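You operate a simulated robot arm through the tools that you are given. There is no shell and no other tool. Be economical: measure what you need, move in short steps, check, and stop when the job is done.

Carry out the task below with a simulated robot arm. There is one attempt and no reset: what you move stays moved.

Task
Put the orange box from the top of the corner desk on the green panel.
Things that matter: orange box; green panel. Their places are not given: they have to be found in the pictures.

The check looks at the end state, three seconds after you hand in, the way a careful person would. Anything else that was tipped, shoved, dropped, spilled or broken makes it a failure.

Robot
A 6-joint arm with a two-finger parallel gripper, fixed in place. Base frame: the origin is at the foot of the arm, x ahead of it, y to its left, z up; the work surface is at about z = 0. Lengths are in m, angles in rad, forces in N, time in s.
With the tool pointing down near the work surface it reaches from about 0.14 to 0.58 m from the base axis. Its first joint turns from -1.152 to 1.152 rad. Payload 2.1 kg.
The TCP is the grasp point between the finger pads, 0.03 m short of the fingertips. In the tool frame z runs along the fingers and y along their closing line. Largest opening 0.094 m; finger width 0.028, thickness 0.01; the body of the gripper, 0.05 by 0.096 m, starts 0.055 m behind the TCP.
Orientation is that of the tool frame in the base frame, as a unit quaternion [x, y, z, w]. With the fingers straight down and closing along the base's y, the tool's x points along the base's -x, its y along +y and its z along -z.

Tools
- The arm moves only by the tool step_arm. Its argument "motion" is a list of rows, each a list of 7 numbers: the shift along the tool's x, y, z in m, then the turn, a rotation vector about the tool's x, y, z in rad, then the gripper command, from -1 (shut) to 1 (fully open), values between in proportion. In form: [[dx, dy, dz, wx, wy, wz, claw], ...]. A call has 1 to 10 rows; each row is the pose to reach, as a shift and turn from the pose commanded when the call began, along the tool's axes at that moment. A row lasts 0.2 s, in which the tool goes at most 0.05 m and 0.15 rad; a call with a longer step from one row to the next is refused whole, and so is a gripper value outside its range. Where a pose cannot be reached the arm comes as near as it can. A force on the tool above 40 N (or 10 N above the force at the start of the call, whichever is more), or a blocked arm, ends the call early, and 0.2 s more pass. The fingers move at their own pace (about 0.072 m/s each) and stop on an object; they squeeze with about 41 N. The grip force told is the motor's: it shows also when the fingers shut on nothing. Time passes only in rows, and 0.2 s behind the last, so rows that repeat a pose let the fingers close. The reply holds the time, the measured pose of the TCP, the force on the tool along the base axes, the opening and the grip force, in the units named above and with some noise, and new pictures: "views" is both (left out), scene, wrist or none.
- Cameras (640 x 400 px; columns grow to the right, rows downward): "scene" is fixed at [0.0629, -0.3756, 0.4977]; the picture's right is [0.73, -0.68, 0.00], its down [-0.30, -0.32, -0.90] and it looks along [0.61, 0.66, -0.44] (base axes); focal length 363 px, centre (320, 200). "wrist" rides on the gripper at [0.076, 0.014, -0.103] in the tool frame; the picture's right is [-0.18, 0.98, 0.00], its down [-0.75, -0.14, -0.64] and it looks along [-0.63, -0.12, 0.77] (tool axes); focal length 243 px, centre (320, 200).
- pixel_to_xyz(camera, pixels): there is no depth. For up to 12 entries [column, row, z] of the newest picture of that camera ("zoom" is the newest enlarged one), the place [x, y] in the base frame at which the ray of that pixel passes the height z, good to about 0.003 m. The clock stands still meanwhile.
- inspect(camera, box): a new picture of the part [left, top, right, bottom] of that camera's present view, enlarged. The clock stands still meanwhile.
- close_job(): hands the job in; it is judged then, once.

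Go step by step. Measure first, check grasps and placings, and put right what went wrong. The budget is 60 turns and 170 pictures, counting those below and the enlarged ones. Unless the task says otherwise, let go and move clear before handing in, and close with one line.

The tools are called after ">>>" as name(argument=value, ...) on one line, values as JSON. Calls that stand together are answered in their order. step_arm: Moves the arm, as the interface text tells. Its arguments: {"type":"object","properties":{"motion":{"type":"array"},"views":{"type":"string","enum":["both","scene","wrist","none"]}},"required":["motion"]} The other tools are called the same way: pixel_to_xyz (camera, pixels) gives the place at which the rays of pixels pass given heights; inspect (camera, box) takes an enlarged picture of a part of a camera's view; close_job () hands the job in.

At the start:

```text
clock: 0.0
position: [0.2495, 0.168, 0.2841]
tool_rot: [0.002, 1.0, 0.0, 0.001]
force: [-0.2, 0.7, -0.5]
gripper_width: 0.0937
grasp_force: 0.1
```

scene: 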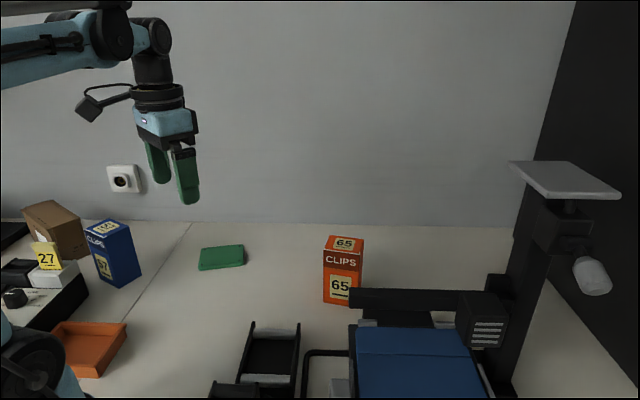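
wrist: 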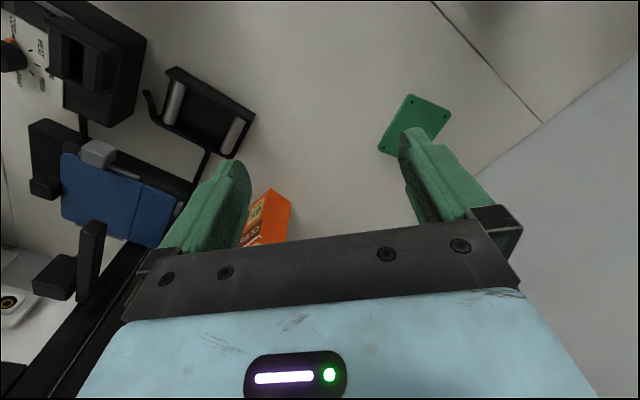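

The scene picture shows the orange CLIPS box at about (343,270) and a green plate at about (222,257). I'll enlarge both and get coordinates.

>>> inspect(camera="scene", box=[180, 210, 400, 350])

>>> inspect(camera="wrist", box=[140, 60, 480, 270])

>>> pixel_to_xyz(camera="scene", pixels=[[323, 301, 0], [358, 308, 0], [198, 270, 0], [245, 264, 0], [243, 245, 0.01], [201, 249, 0.01], [323, 249, 0.1], [360, 253, 0.1], [364, 239, 0.1], [331, 236, 0.1]])

>>> pixel_to_xyz(camera="wrist", pixels=[[411, 94, 0.01], [450, 112, 0.01], [378, 148, 0.01], [271, 189, 0.1], [290, 207, 0.1], [287, 242, 0.1]])

```text
2.86 times, centred on (290, 280) of scene
```

zoom: 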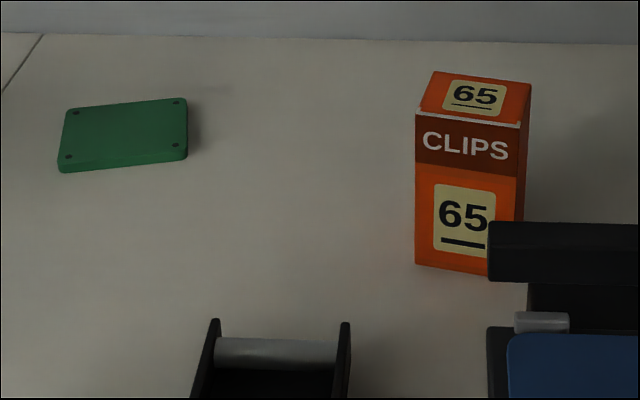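

```text
1.88 times, centred on (310, 165) of wrist
```

zoom: 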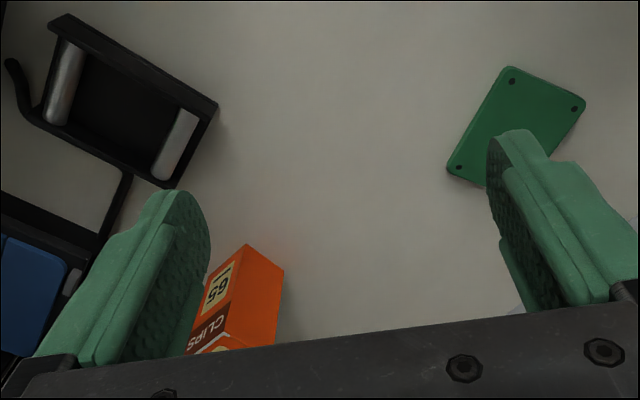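

```text
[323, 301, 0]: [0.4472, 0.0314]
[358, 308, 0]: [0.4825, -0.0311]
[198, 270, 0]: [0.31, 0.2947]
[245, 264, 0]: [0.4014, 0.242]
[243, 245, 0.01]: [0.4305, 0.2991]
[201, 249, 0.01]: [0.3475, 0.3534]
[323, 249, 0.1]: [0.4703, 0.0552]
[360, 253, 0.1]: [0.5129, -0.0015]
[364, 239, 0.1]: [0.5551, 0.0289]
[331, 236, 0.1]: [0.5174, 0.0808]
```

```text
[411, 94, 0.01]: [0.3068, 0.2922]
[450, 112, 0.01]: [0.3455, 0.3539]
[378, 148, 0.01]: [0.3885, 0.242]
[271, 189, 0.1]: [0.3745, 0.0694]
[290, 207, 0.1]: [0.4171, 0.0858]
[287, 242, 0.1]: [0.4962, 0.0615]
```

The box stands upright, roughly 0.12 m tall, and the plate is centred near (0.37, 0.30). I'll measure the box corners more precisely, along with the black device in front of it.

>>> pixel_to_xyz(camera="scene", pixels=[[323.6, 247.8, 0.122], [359.9, 254.5, 0.122], [363.8, 239.4, 0.122], [329.5, 234.9, 0.122], [323.6, 302.4, 0], [349, 305.5, 0], [349, 288, 0.08], [349, 310, 0.06], [460, 290, 0.1], [349, 288, 0.1]])

>>> pixel_to_xyz(camera="wrist", pixels=[[271, 189, 0], [291, 203, 0], [90, 225, 0.08], [65, 270, 0.08], [90, 225, 0.12], [65, 270, 0.12], [190, 185, 0.0], [287, 242, 0.122]])

>>> inspect(camera="scene", box=[300, 220, 540, 400])

```text
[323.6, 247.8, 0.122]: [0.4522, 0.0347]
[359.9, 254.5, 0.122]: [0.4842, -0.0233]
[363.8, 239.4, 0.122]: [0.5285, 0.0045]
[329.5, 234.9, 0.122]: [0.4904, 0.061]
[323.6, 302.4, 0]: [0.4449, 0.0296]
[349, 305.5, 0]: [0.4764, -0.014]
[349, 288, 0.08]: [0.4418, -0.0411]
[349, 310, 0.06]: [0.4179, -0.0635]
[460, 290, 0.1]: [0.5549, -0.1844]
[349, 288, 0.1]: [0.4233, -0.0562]
```

```text
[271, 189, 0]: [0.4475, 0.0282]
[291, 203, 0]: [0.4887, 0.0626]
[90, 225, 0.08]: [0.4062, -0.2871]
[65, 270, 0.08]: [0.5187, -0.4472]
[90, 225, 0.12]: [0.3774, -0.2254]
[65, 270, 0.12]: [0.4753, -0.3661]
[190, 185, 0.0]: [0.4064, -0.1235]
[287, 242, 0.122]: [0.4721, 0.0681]
```

```text
2.22 times, centred on (420, 310) of scene
```

zoom: 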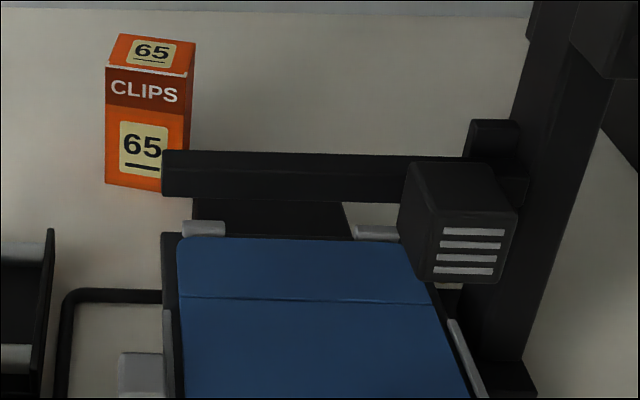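

The box footprint is roughly (0.447,0.031), (0.482,-0.024), (0.527,0.004), (0.489,0.061), so its centre is near (0.486,0.018). A dark boom whose end is at about (350,298) comes close to it, so I'll move up nearer for a better look at that.

>>> step_arm(motion=[[-0.015, -0.035, -0.01, 0, 0, 0, 1], [-0.03, -0.07, -0.02, 0, 0, 0, 1], [-0.045, -0.105, -0.03, 0, 0, 0, 1], [-0.06, -0.13, -0.03, 0, 0, 0, 1], [-0.06, -0.13, -0.03, 0, 0, 0, 1]])

```text
clock: 1.2
position: [0.31, 0.0372, 0.3147]
tool_rot: [0.001, 1.0, 0.0, 0.001]
force: [0.8, 0.3, -0.5]
gripper_width: 0.094
grasp_force: 0.1
```

scene: 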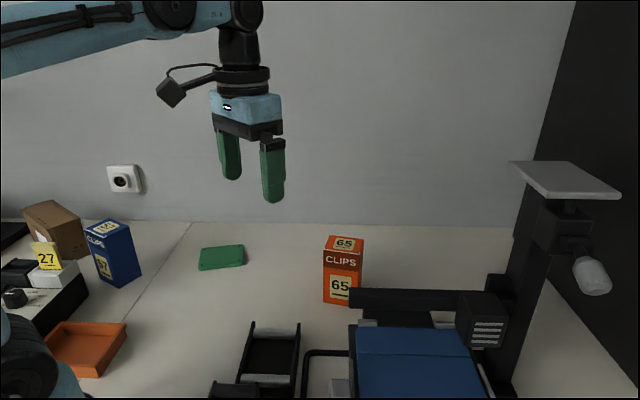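
wrist: 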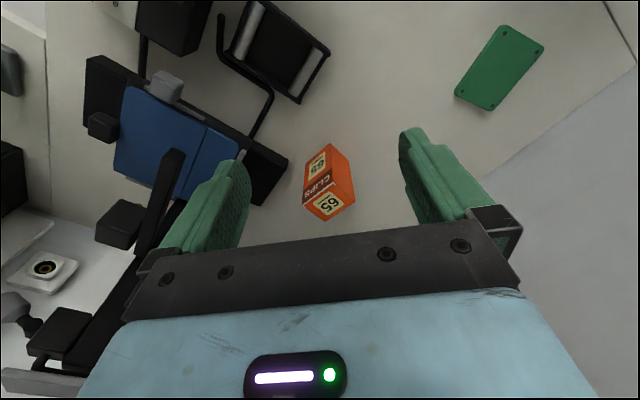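

Now the wrist view shows the boom end near (172,150) and the whole box at (328,185). I'll triangulate the boom height and the box corners.

>>> pixel_to_xyz(camera="wrist", pixels=[[174, 150, 0.1], [174, 150, 0.15], [174, 150, 0.2], [302, 206, 0.122], [333, 221, 0.122], [356, 206, 0.122], [330, 190, 0.122], [284, 160, 0.03], [284, 160, 0.05], [331, 143, 0], [306, 163, 0], [354, 180, 0]])

>>> pixel_to_xyz(camera="scene", pixels=[[349, 288, 0.15], [349, 288, 0.2], [349, 308, 0.15], [349, 308, 0.2], [349, 288, 0.25]])

>>> inspect(camera="wrist", box=[80, 80, 400, 280])

```text
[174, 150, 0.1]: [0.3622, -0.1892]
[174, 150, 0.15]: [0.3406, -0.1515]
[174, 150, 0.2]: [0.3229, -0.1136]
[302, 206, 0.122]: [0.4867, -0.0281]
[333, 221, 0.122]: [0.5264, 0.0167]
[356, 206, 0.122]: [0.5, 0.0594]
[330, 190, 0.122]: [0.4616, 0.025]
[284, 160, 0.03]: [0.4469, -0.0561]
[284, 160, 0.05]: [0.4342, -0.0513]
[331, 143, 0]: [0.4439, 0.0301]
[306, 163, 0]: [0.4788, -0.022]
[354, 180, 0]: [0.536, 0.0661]
```

```text
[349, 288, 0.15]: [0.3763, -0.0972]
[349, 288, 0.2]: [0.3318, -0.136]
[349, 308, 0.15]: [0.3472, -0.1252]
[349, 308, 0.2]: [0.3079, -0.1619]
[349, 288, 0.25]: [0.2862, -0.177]
```

```text
2.00 times, centred on (240, 180) of wrist
```

zoom: 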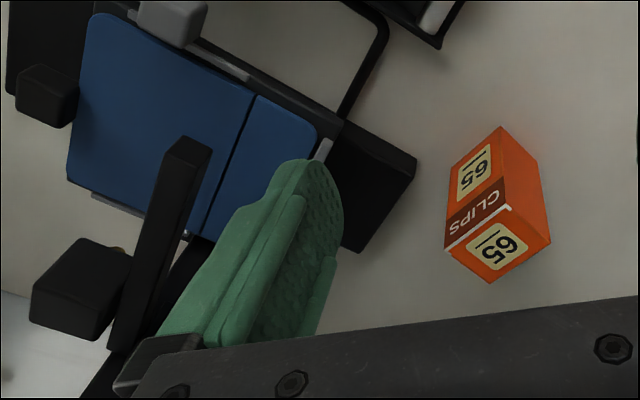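

>>> pixel_to_xyz(camera="wrist", pixels=[[302.5, 204.5, 0.126], [326, 221.5, 0.126], [355, 201.5, 0.126], [332.5, 183.5, 0.126]])

>>> pixel_to_xyz(camera="scene", pixels=[[323.6, 247.8, 0.126], [359.9, 254.5, 0.126], [363.8, 239.4, 0.126], [329.5, 234.9, 0.126]])

```text
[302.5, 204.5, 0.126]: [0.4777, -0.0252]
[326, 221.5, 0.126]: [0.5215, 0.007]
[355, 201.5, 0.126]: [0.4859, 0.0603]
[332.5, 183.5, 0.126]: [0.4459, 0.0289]
```

```text
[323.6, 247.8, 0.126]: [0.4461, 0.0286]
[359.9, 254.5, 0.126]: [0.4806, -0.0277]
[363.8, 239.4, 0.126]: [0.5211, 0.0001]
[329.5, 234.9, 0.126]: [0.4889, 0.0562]
```

Both cameras agree: box height is 0.126, centre (0.483, 0.016) and yaw about 33°, and the boom is well clear at y≈-0.13. I'll turn +33° and hover above the box.

>>> step_arm(motion=[[-0.035, -0.004, 0.01, 0, 0, -0.14, 1], [-0.07, -0.008, 0.02, 0, 0, -0.28, 1], [-0.105, -0.012, 0.03, 0, 0, -0.42, 1], [-0.14, -0.016, 0.05, 0, 0, -0.56, 1], [-0.173, -0.021, 0.075, 0, 0, -0.58, 1], [-0.173, -0.021, 0.075, 0, 0, -0.58, 1]])

```text
clock: 2.6
position: [0.4827, 0.0152, 0.2403]
tool_rot: [-0.287, 0.958, 0.0, 0.001]
force: [-0.4, 0.5, -0.1]
gripper_width: 0.0941
grasp_force: 0.2
```

scene: 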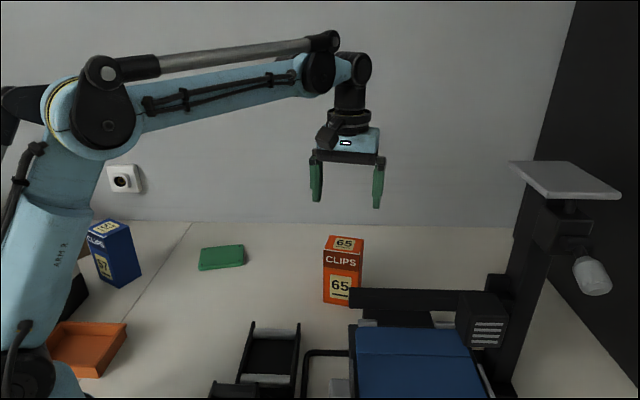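
wrist: 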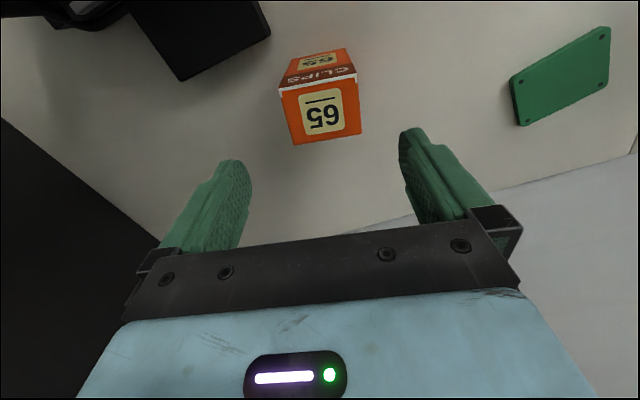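

The box edges look parallel to the gripper. I'll check the top corners at (280,91), (356,79), (361,134) and (293,144) before going down.

>>> pixel_to_xyz(camera="wrist", pixels=[[280, 91, 0.126], [356, 78, 0.126], [361, 134, 0.126], [293, 145, 0.126]])

```text
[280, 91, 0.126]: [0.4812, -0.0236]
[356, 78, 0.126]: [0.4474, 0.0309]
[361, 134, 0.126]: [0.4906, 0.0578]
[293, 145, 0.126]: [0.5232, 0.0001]
```

The centre is (0.485, 0.016) and the alignment is good. I'm descending to z≈0.088 with the gripper open.

>>> step_arm(motion=[[-0.002, 0, 0.04, 0, 0, 0, 1], [-0.002, 0, 0.08, 0, 0, 0, 1], [-0.002, 0, 0.11, 0, 0, 0, 1], [-0.002, 0, 0.135, 0, 0, 0, 1], [-0.002, 0, 0.152, 0, 0, 0, 1], [-0.002, 0, 0.152, 0, 0, 0, 1]])

```text
clock: 4.0
position: [0.4836, 0.0161, 0.0858]
tool_rot: [-0.286, 0.958, -0.001, 0.001]
force: [0.1, -0.1, -0.3]
gripper_width: 0.094
grasp_force: 0.1
```

scene: 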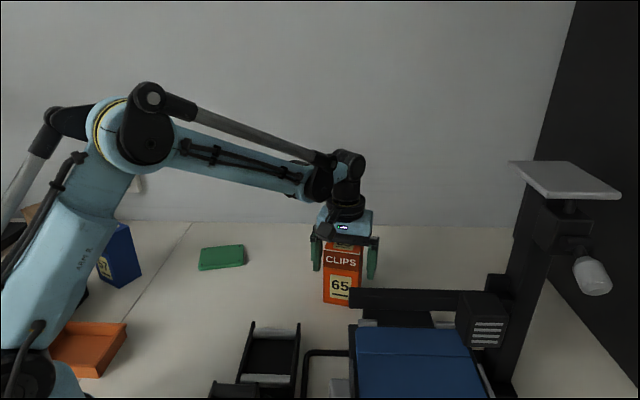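
wrist: 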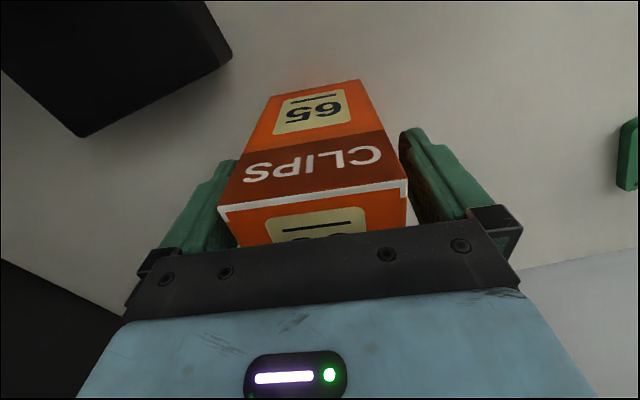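

The box sits between the fingers with a gap on both sides. Closing now.

>>> step_arm(motion=[[0, 0, 0, 0, 0, 0, 0.5], [0, 0, 0, 0, 0, 0, 0.2], [0, 0, 0, 0, 0, 0, -0.5], [0, 0, 0, 0, 0, 0, -1], [0, 0, 0, 0, 0, 0, -1]])

```text
clock: 5.2
position: [0.4844, 0.0166, 0.0878]
tool_rot: [-0.286, 0.958, -0.001, 0.002]
force: [0.5, -0.2, 0.2]
gripper_width: 0.0722
grasp_force: 40.9
```

scene: 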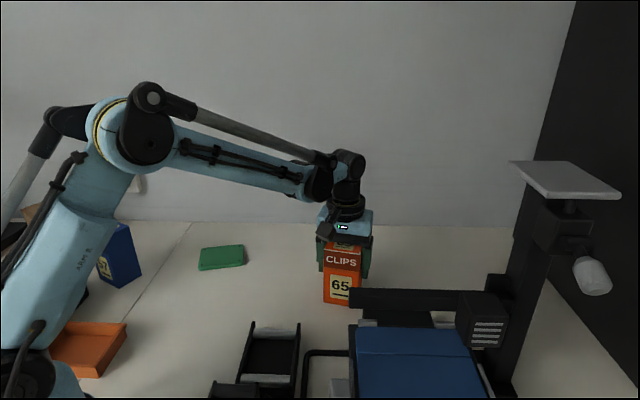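
wrist: 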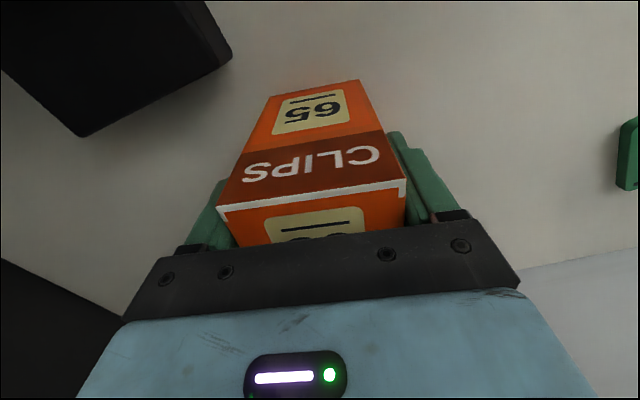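

It's gripped at 0.072 m and 41 N. Lifting about 0.1 m.

>>> step_arm(motion=[[0, 0, -0.02, 0, 0, 0, -1], [0, 0, -0.05, 0, 0, 0, -1], [0, 0, -0.08, 0, 0, 0, -1], [0, 0, -0.1, 0, 0, 0, -1], [0, 0, -0.1, 0, 0, 0, -1]])

```text
clock: 6.4
position: [0.4829, 0.017, 0.1891]
tool_rot: [-0.286, 0.958, -0.001, 0.0]
force: [0.0, -0.8, -2.1]
gripper_width: 0.072
grasp_force: 41.1
```

scene: 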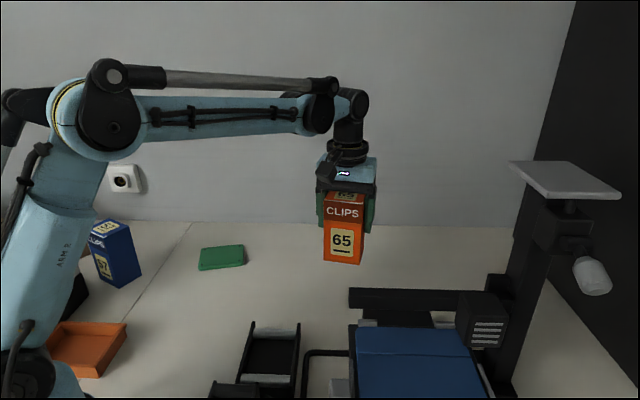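
wrist: 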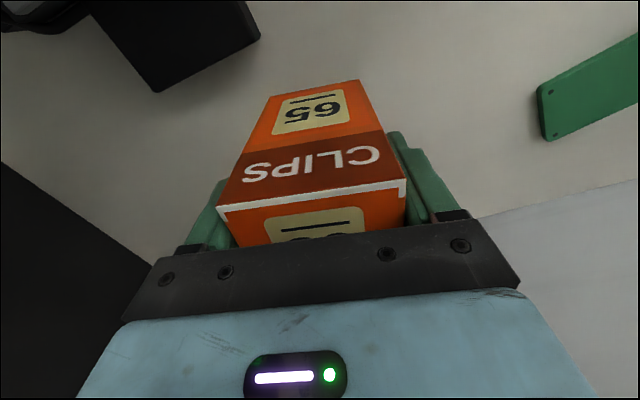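

The lift is clean and the box hasn't slipped. I'll refine the plate corners before carrying it over.

>>> pixel_to_xyz(camera="scene", pixels=[[202.6, 247.8, 0.01], [241.7, 244.5, 0.01], [243.8, 262.5, 0.01], [199, 267, 0.01], [199, 270, 0], [243.8, 265.5, 0]])

>>> inspect(camera="scene", box=[180, 230, 260, 280])

```text
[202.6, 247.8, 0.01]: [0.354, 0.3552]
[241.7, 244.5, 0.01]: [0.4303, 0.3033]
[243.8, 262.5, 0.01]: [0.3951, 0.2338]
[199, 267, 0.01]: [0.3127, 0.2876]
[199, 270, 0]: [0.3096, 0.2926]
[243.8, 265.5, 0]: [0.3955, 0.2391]
```

```text
8.00 times, centred on (220, 255) of scene
```

zoom: 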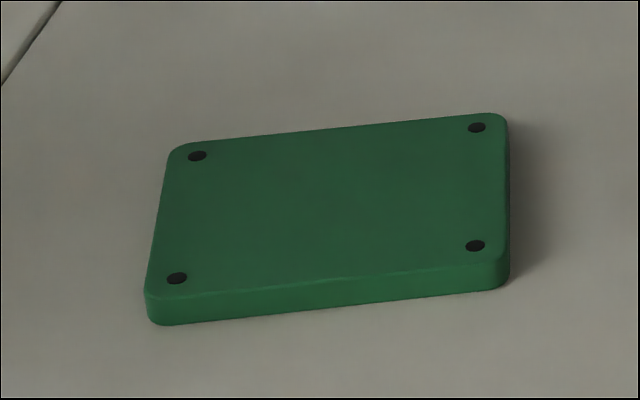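

The plate centre is (0.372, 0.296), its top is at z≈0.01 and its long axis is near -33.5°. I'll carry the box over at height and turn it +24° to line up.

>>> step_arm(motion=[[-0.006, 0.029, 0, 0, 0, -0.042, -1], [-0.012, 0.059, 0, 0, 0, -0.084, -1], [-0.018, 0.088, 0, 0, 0, -0.126, -1], [-0.024, 0.118, 0, 0, 0, -0.168, -1], [-0.03, 0.147, 0, 0, 0, -0.21, -1], [-0.036, 0.177, 0, 0, 0, -0.252, -1], [-0.042, 0.206, 0, 0, 0, -0.294, -1], [-0.048, 0.235, 0, 0, 0, -0.336, -1], [-0.054, 0.265, 0, 0, 0, -0.378, -1], [-0.0604, 0.294, 0, 0, 0, -0.42, -1]])

```text
clock: 8.6
position: [0.3777, 0.2968, 0.1876]
tool_rot: [-0.48, 0.877, -0.001, 0.0]
force: [-0.5, 0.4, -1.9]
gripper_width: 0.0719
grasp_force: 41.1
```

scene: 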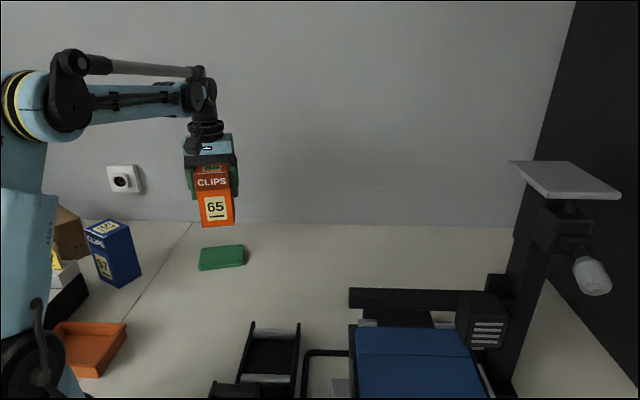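
wrist: 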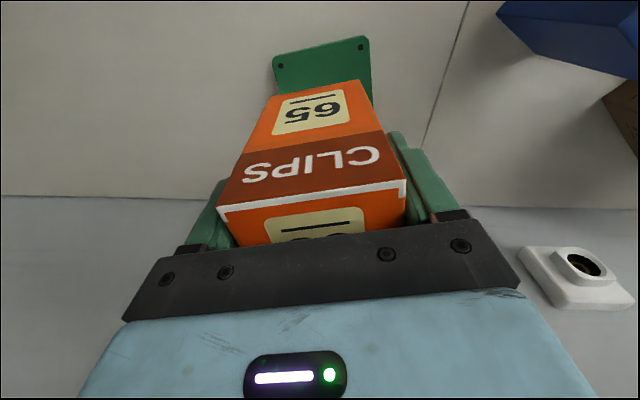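

The box is lined up over the plate, and the plate's far part is visible at (322,65) in the wrist view. I'll lower it to about 0.02 m above and check.

>>> step_arm(motion=[[0, 0, 0.025, 0, 0, 0, -1], [0, 0, 0.05, 0, 0, 0, -1], [0, 0, 0.07, 0, 0, 0, -1], [0, 0, 0.07, 0, 0, 0, -1]])

>>> inspect(camera="scene", box=[160, 180, 288, 280])

```text
clock: 9.6
position: [0.3754, 0.2947, 0.1187]
tool_rot: [-0.479, 0.878, -0.001, 0.001]
force: [0.0, -0.1, -1.9]
gripper_width: 0.0721
grasp_force: 40.9
```

scene: 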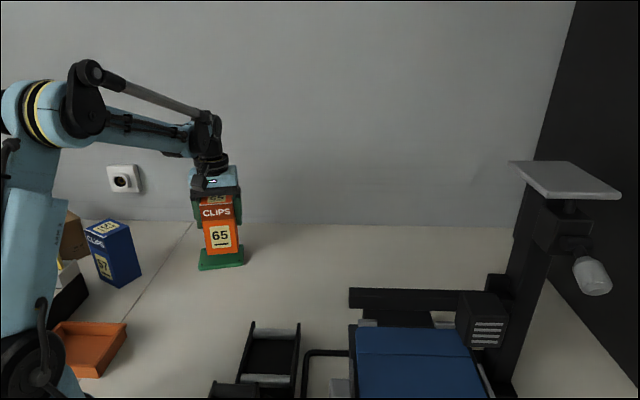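
wrist: 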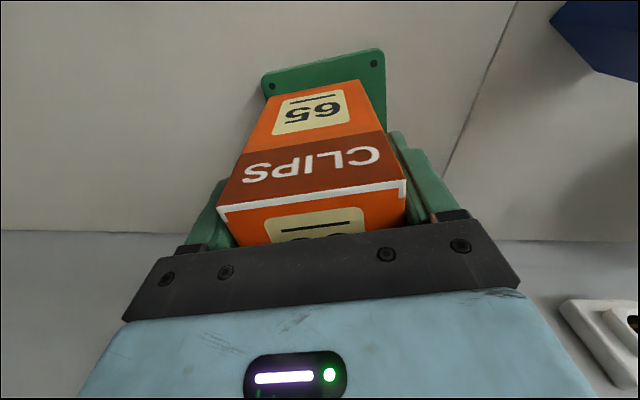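

```text
4.00 times, centred on (224, 230) of scene
```

zoom: 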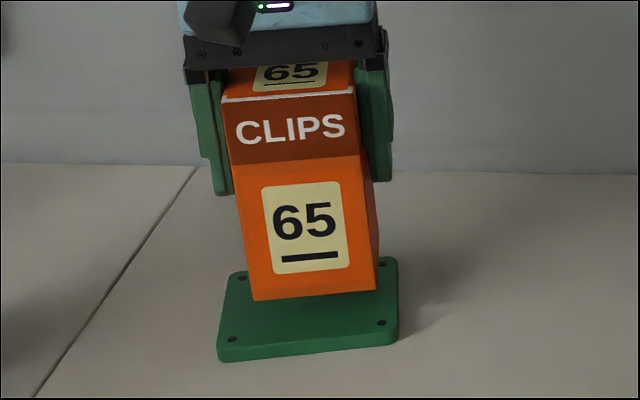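

The box is above the plate but about 5 mm too far right along its long axis (zoom margins about 38 px left, 20 px right). I'll shift by 5 mm and lower gently towards contact.

>>> step_arm(motion=[[0, 0.004, 0, 0, 0, 0, -1], [0, 0.004, 0.008, 0, 0, 0, -1], [0, 0.004, 0.014, 0, 0, 0, -1], [0, 0.004, 0.018, 0, 0, 0, -1], [0, 0.004, 0.018, 0, 0, 0, -1]], views="scene")

>>> inspect(camera="scene", box=[160, 180, 288, 280])

```text
clock: 10.8
position: [0.3716, 0.2996, 0.099]
tool_rot: [-0.478, 0.878, 0.0, 0.0]
force: [-0.5, 0.2, -2.3]
gripper_width: 0.0719
grasp_force: 41.1
```

scene: 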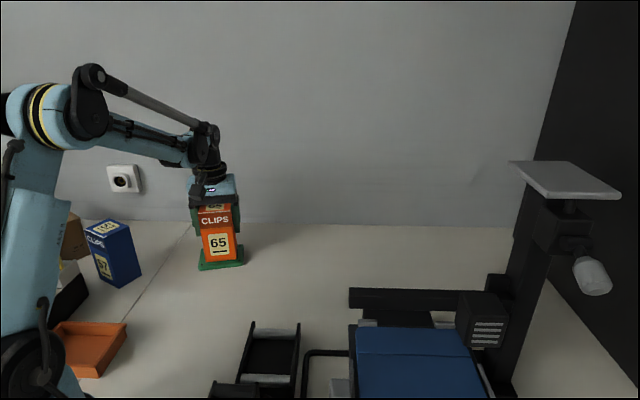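

```text
4.00 times, centred on (224, 230) of scene
```

zoom: 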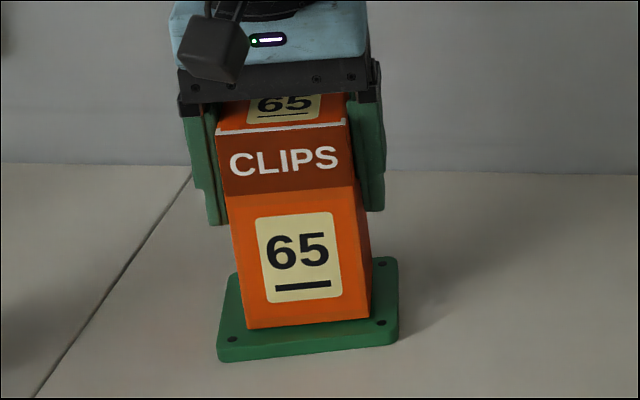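

The box is now well centred on the plate. The force is still only its weight (-2.3 N), so I'll lower it a few mm more until it touches.

>>> step_arm(motion=[[0, 0, 0.001, 0, 0, 0, -1], [0, 0, 0.002, 0, 0, 0, -1], [0, 0, 0.002, 0, 0, 0, -1]], views="none")

```text
clock: 11.6
position: [0.372, 0.2994, 0.0986]
tool_rot: [-0.478, 0.878, -0.001, 0.001]
force: [-0.3, 0.1, -1.9]
gripper_width: 0.0721
grasp_force: 40.8
```

Still no contact; going 1 mm at a time.

>>> step_arm(motion=[[0, 0, 0.001, 0, 0, 0, -1], [0, 0, 0.001, 0, 0, 0, -1], [0, 0, 0.002, 0, 0, 0, -1], [0, 0, 0.002, 0, 0, 0, -1]], views="none")

```text
clock: 12.4
position: [0.3702, 0.2984, 0.097]
tool_rot: [-0.48, 0.878, 0.0, 0.002]
force: [0.0, -0.4, 11.3]
gripper_width: 0.0719
grasp_force: 41.1
stopped in row 4: the force on the tool passed its limit (the readings are from after the stop); the commanded pose is now the measured one
```

The force jumped to +11 N, so the box is resting on the plate. I'll open the gripper gently.

>>> step_arm(motion=[[0, 0, 0, 0, 0, 0, 0.65], [0, 0, 0, 0, 0, 0, 0.8], [0, 0, 0, 0, 0, 0, 1], [0, 0, 0, 0, 0, 0, 1]])

```text
clock: 13.4
position: [0.3712, 0.2983, 0.0967]
tool_rot: [-0.479, 0.878, -0.001, 0.001]
force: [0.4, 0.2, -0.5]
gripper_width: 0.0939
grasp_force: 0.0
```

scene: 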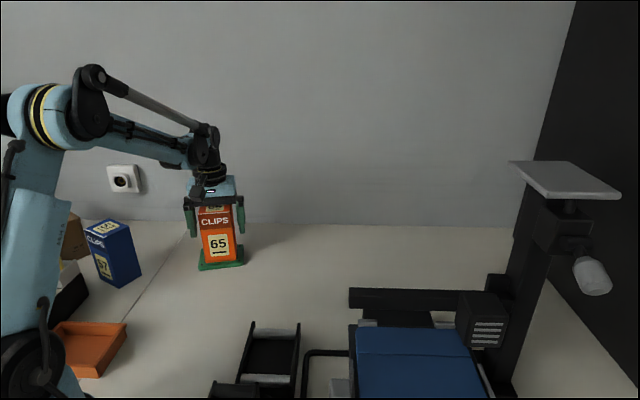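
wrist: 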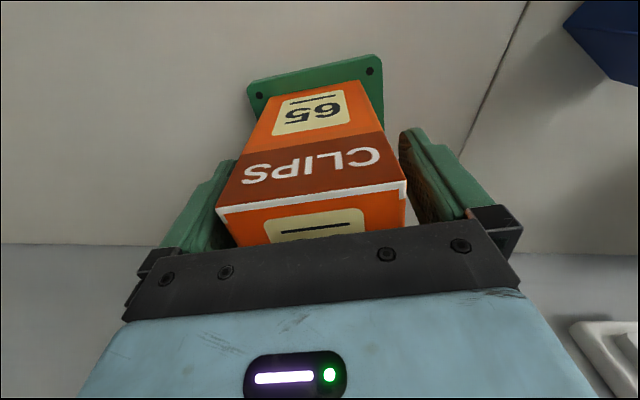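

The box is free and standing, with gaps on both sides. Backing straight up.

>>> step_arm(motion=[[0, 0, -0.02, 0, 0, 0, 1], [0, 0, -0.05, 0, 0, 0, 1], [0, 0, -0.09, 0, 0, 0, 1], [0, 0, -0.13, 0, 0, 0, 1], [0, 0, -0.16, 0, 0, 0, 1], [0, 0, -0.16, 0, 0, 0, 1]])

>>> inspect(camera="scene", box=[160, 180, 288, 280])

```text
clock: 14.8
position: [0.3693, 0.2999, 0.2578]
tool_rot: [-0.478, 0.878, -0.001, 0.002]
force: [0.6, -0.3, -0.2]
gripper_width: 0.0941
grasp_force: 0.0
```

scene: 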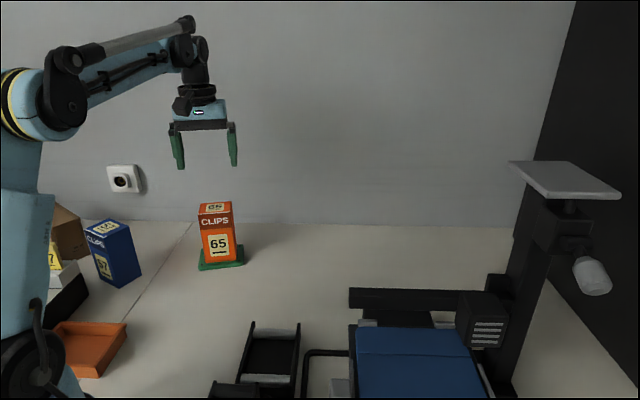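
wrist: 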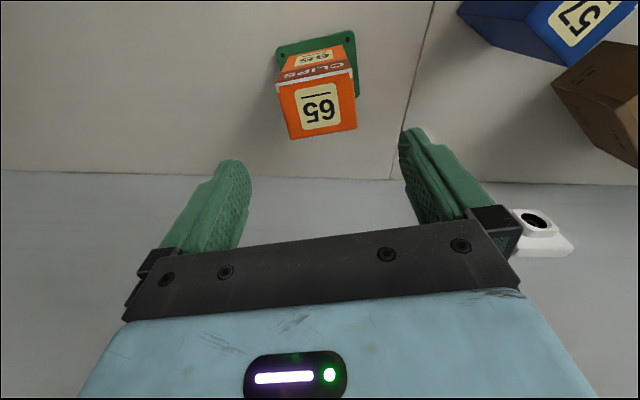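

```text
4.00 times, centred on (224, 230) of scene
```

zoom: 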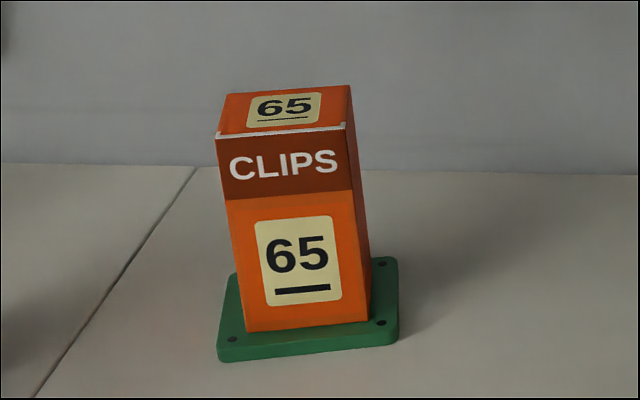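

The box stands upright and centred on the green plate, the arm is clear and nothing else looks disturbed. Handing in.

>>> close_job()

```text
The job is handed in.
```

The orange CLIPS box is standing upright, centred on the green panel; the gripper let go and moved clear, and nothing else looked disturbed in the last pictures.
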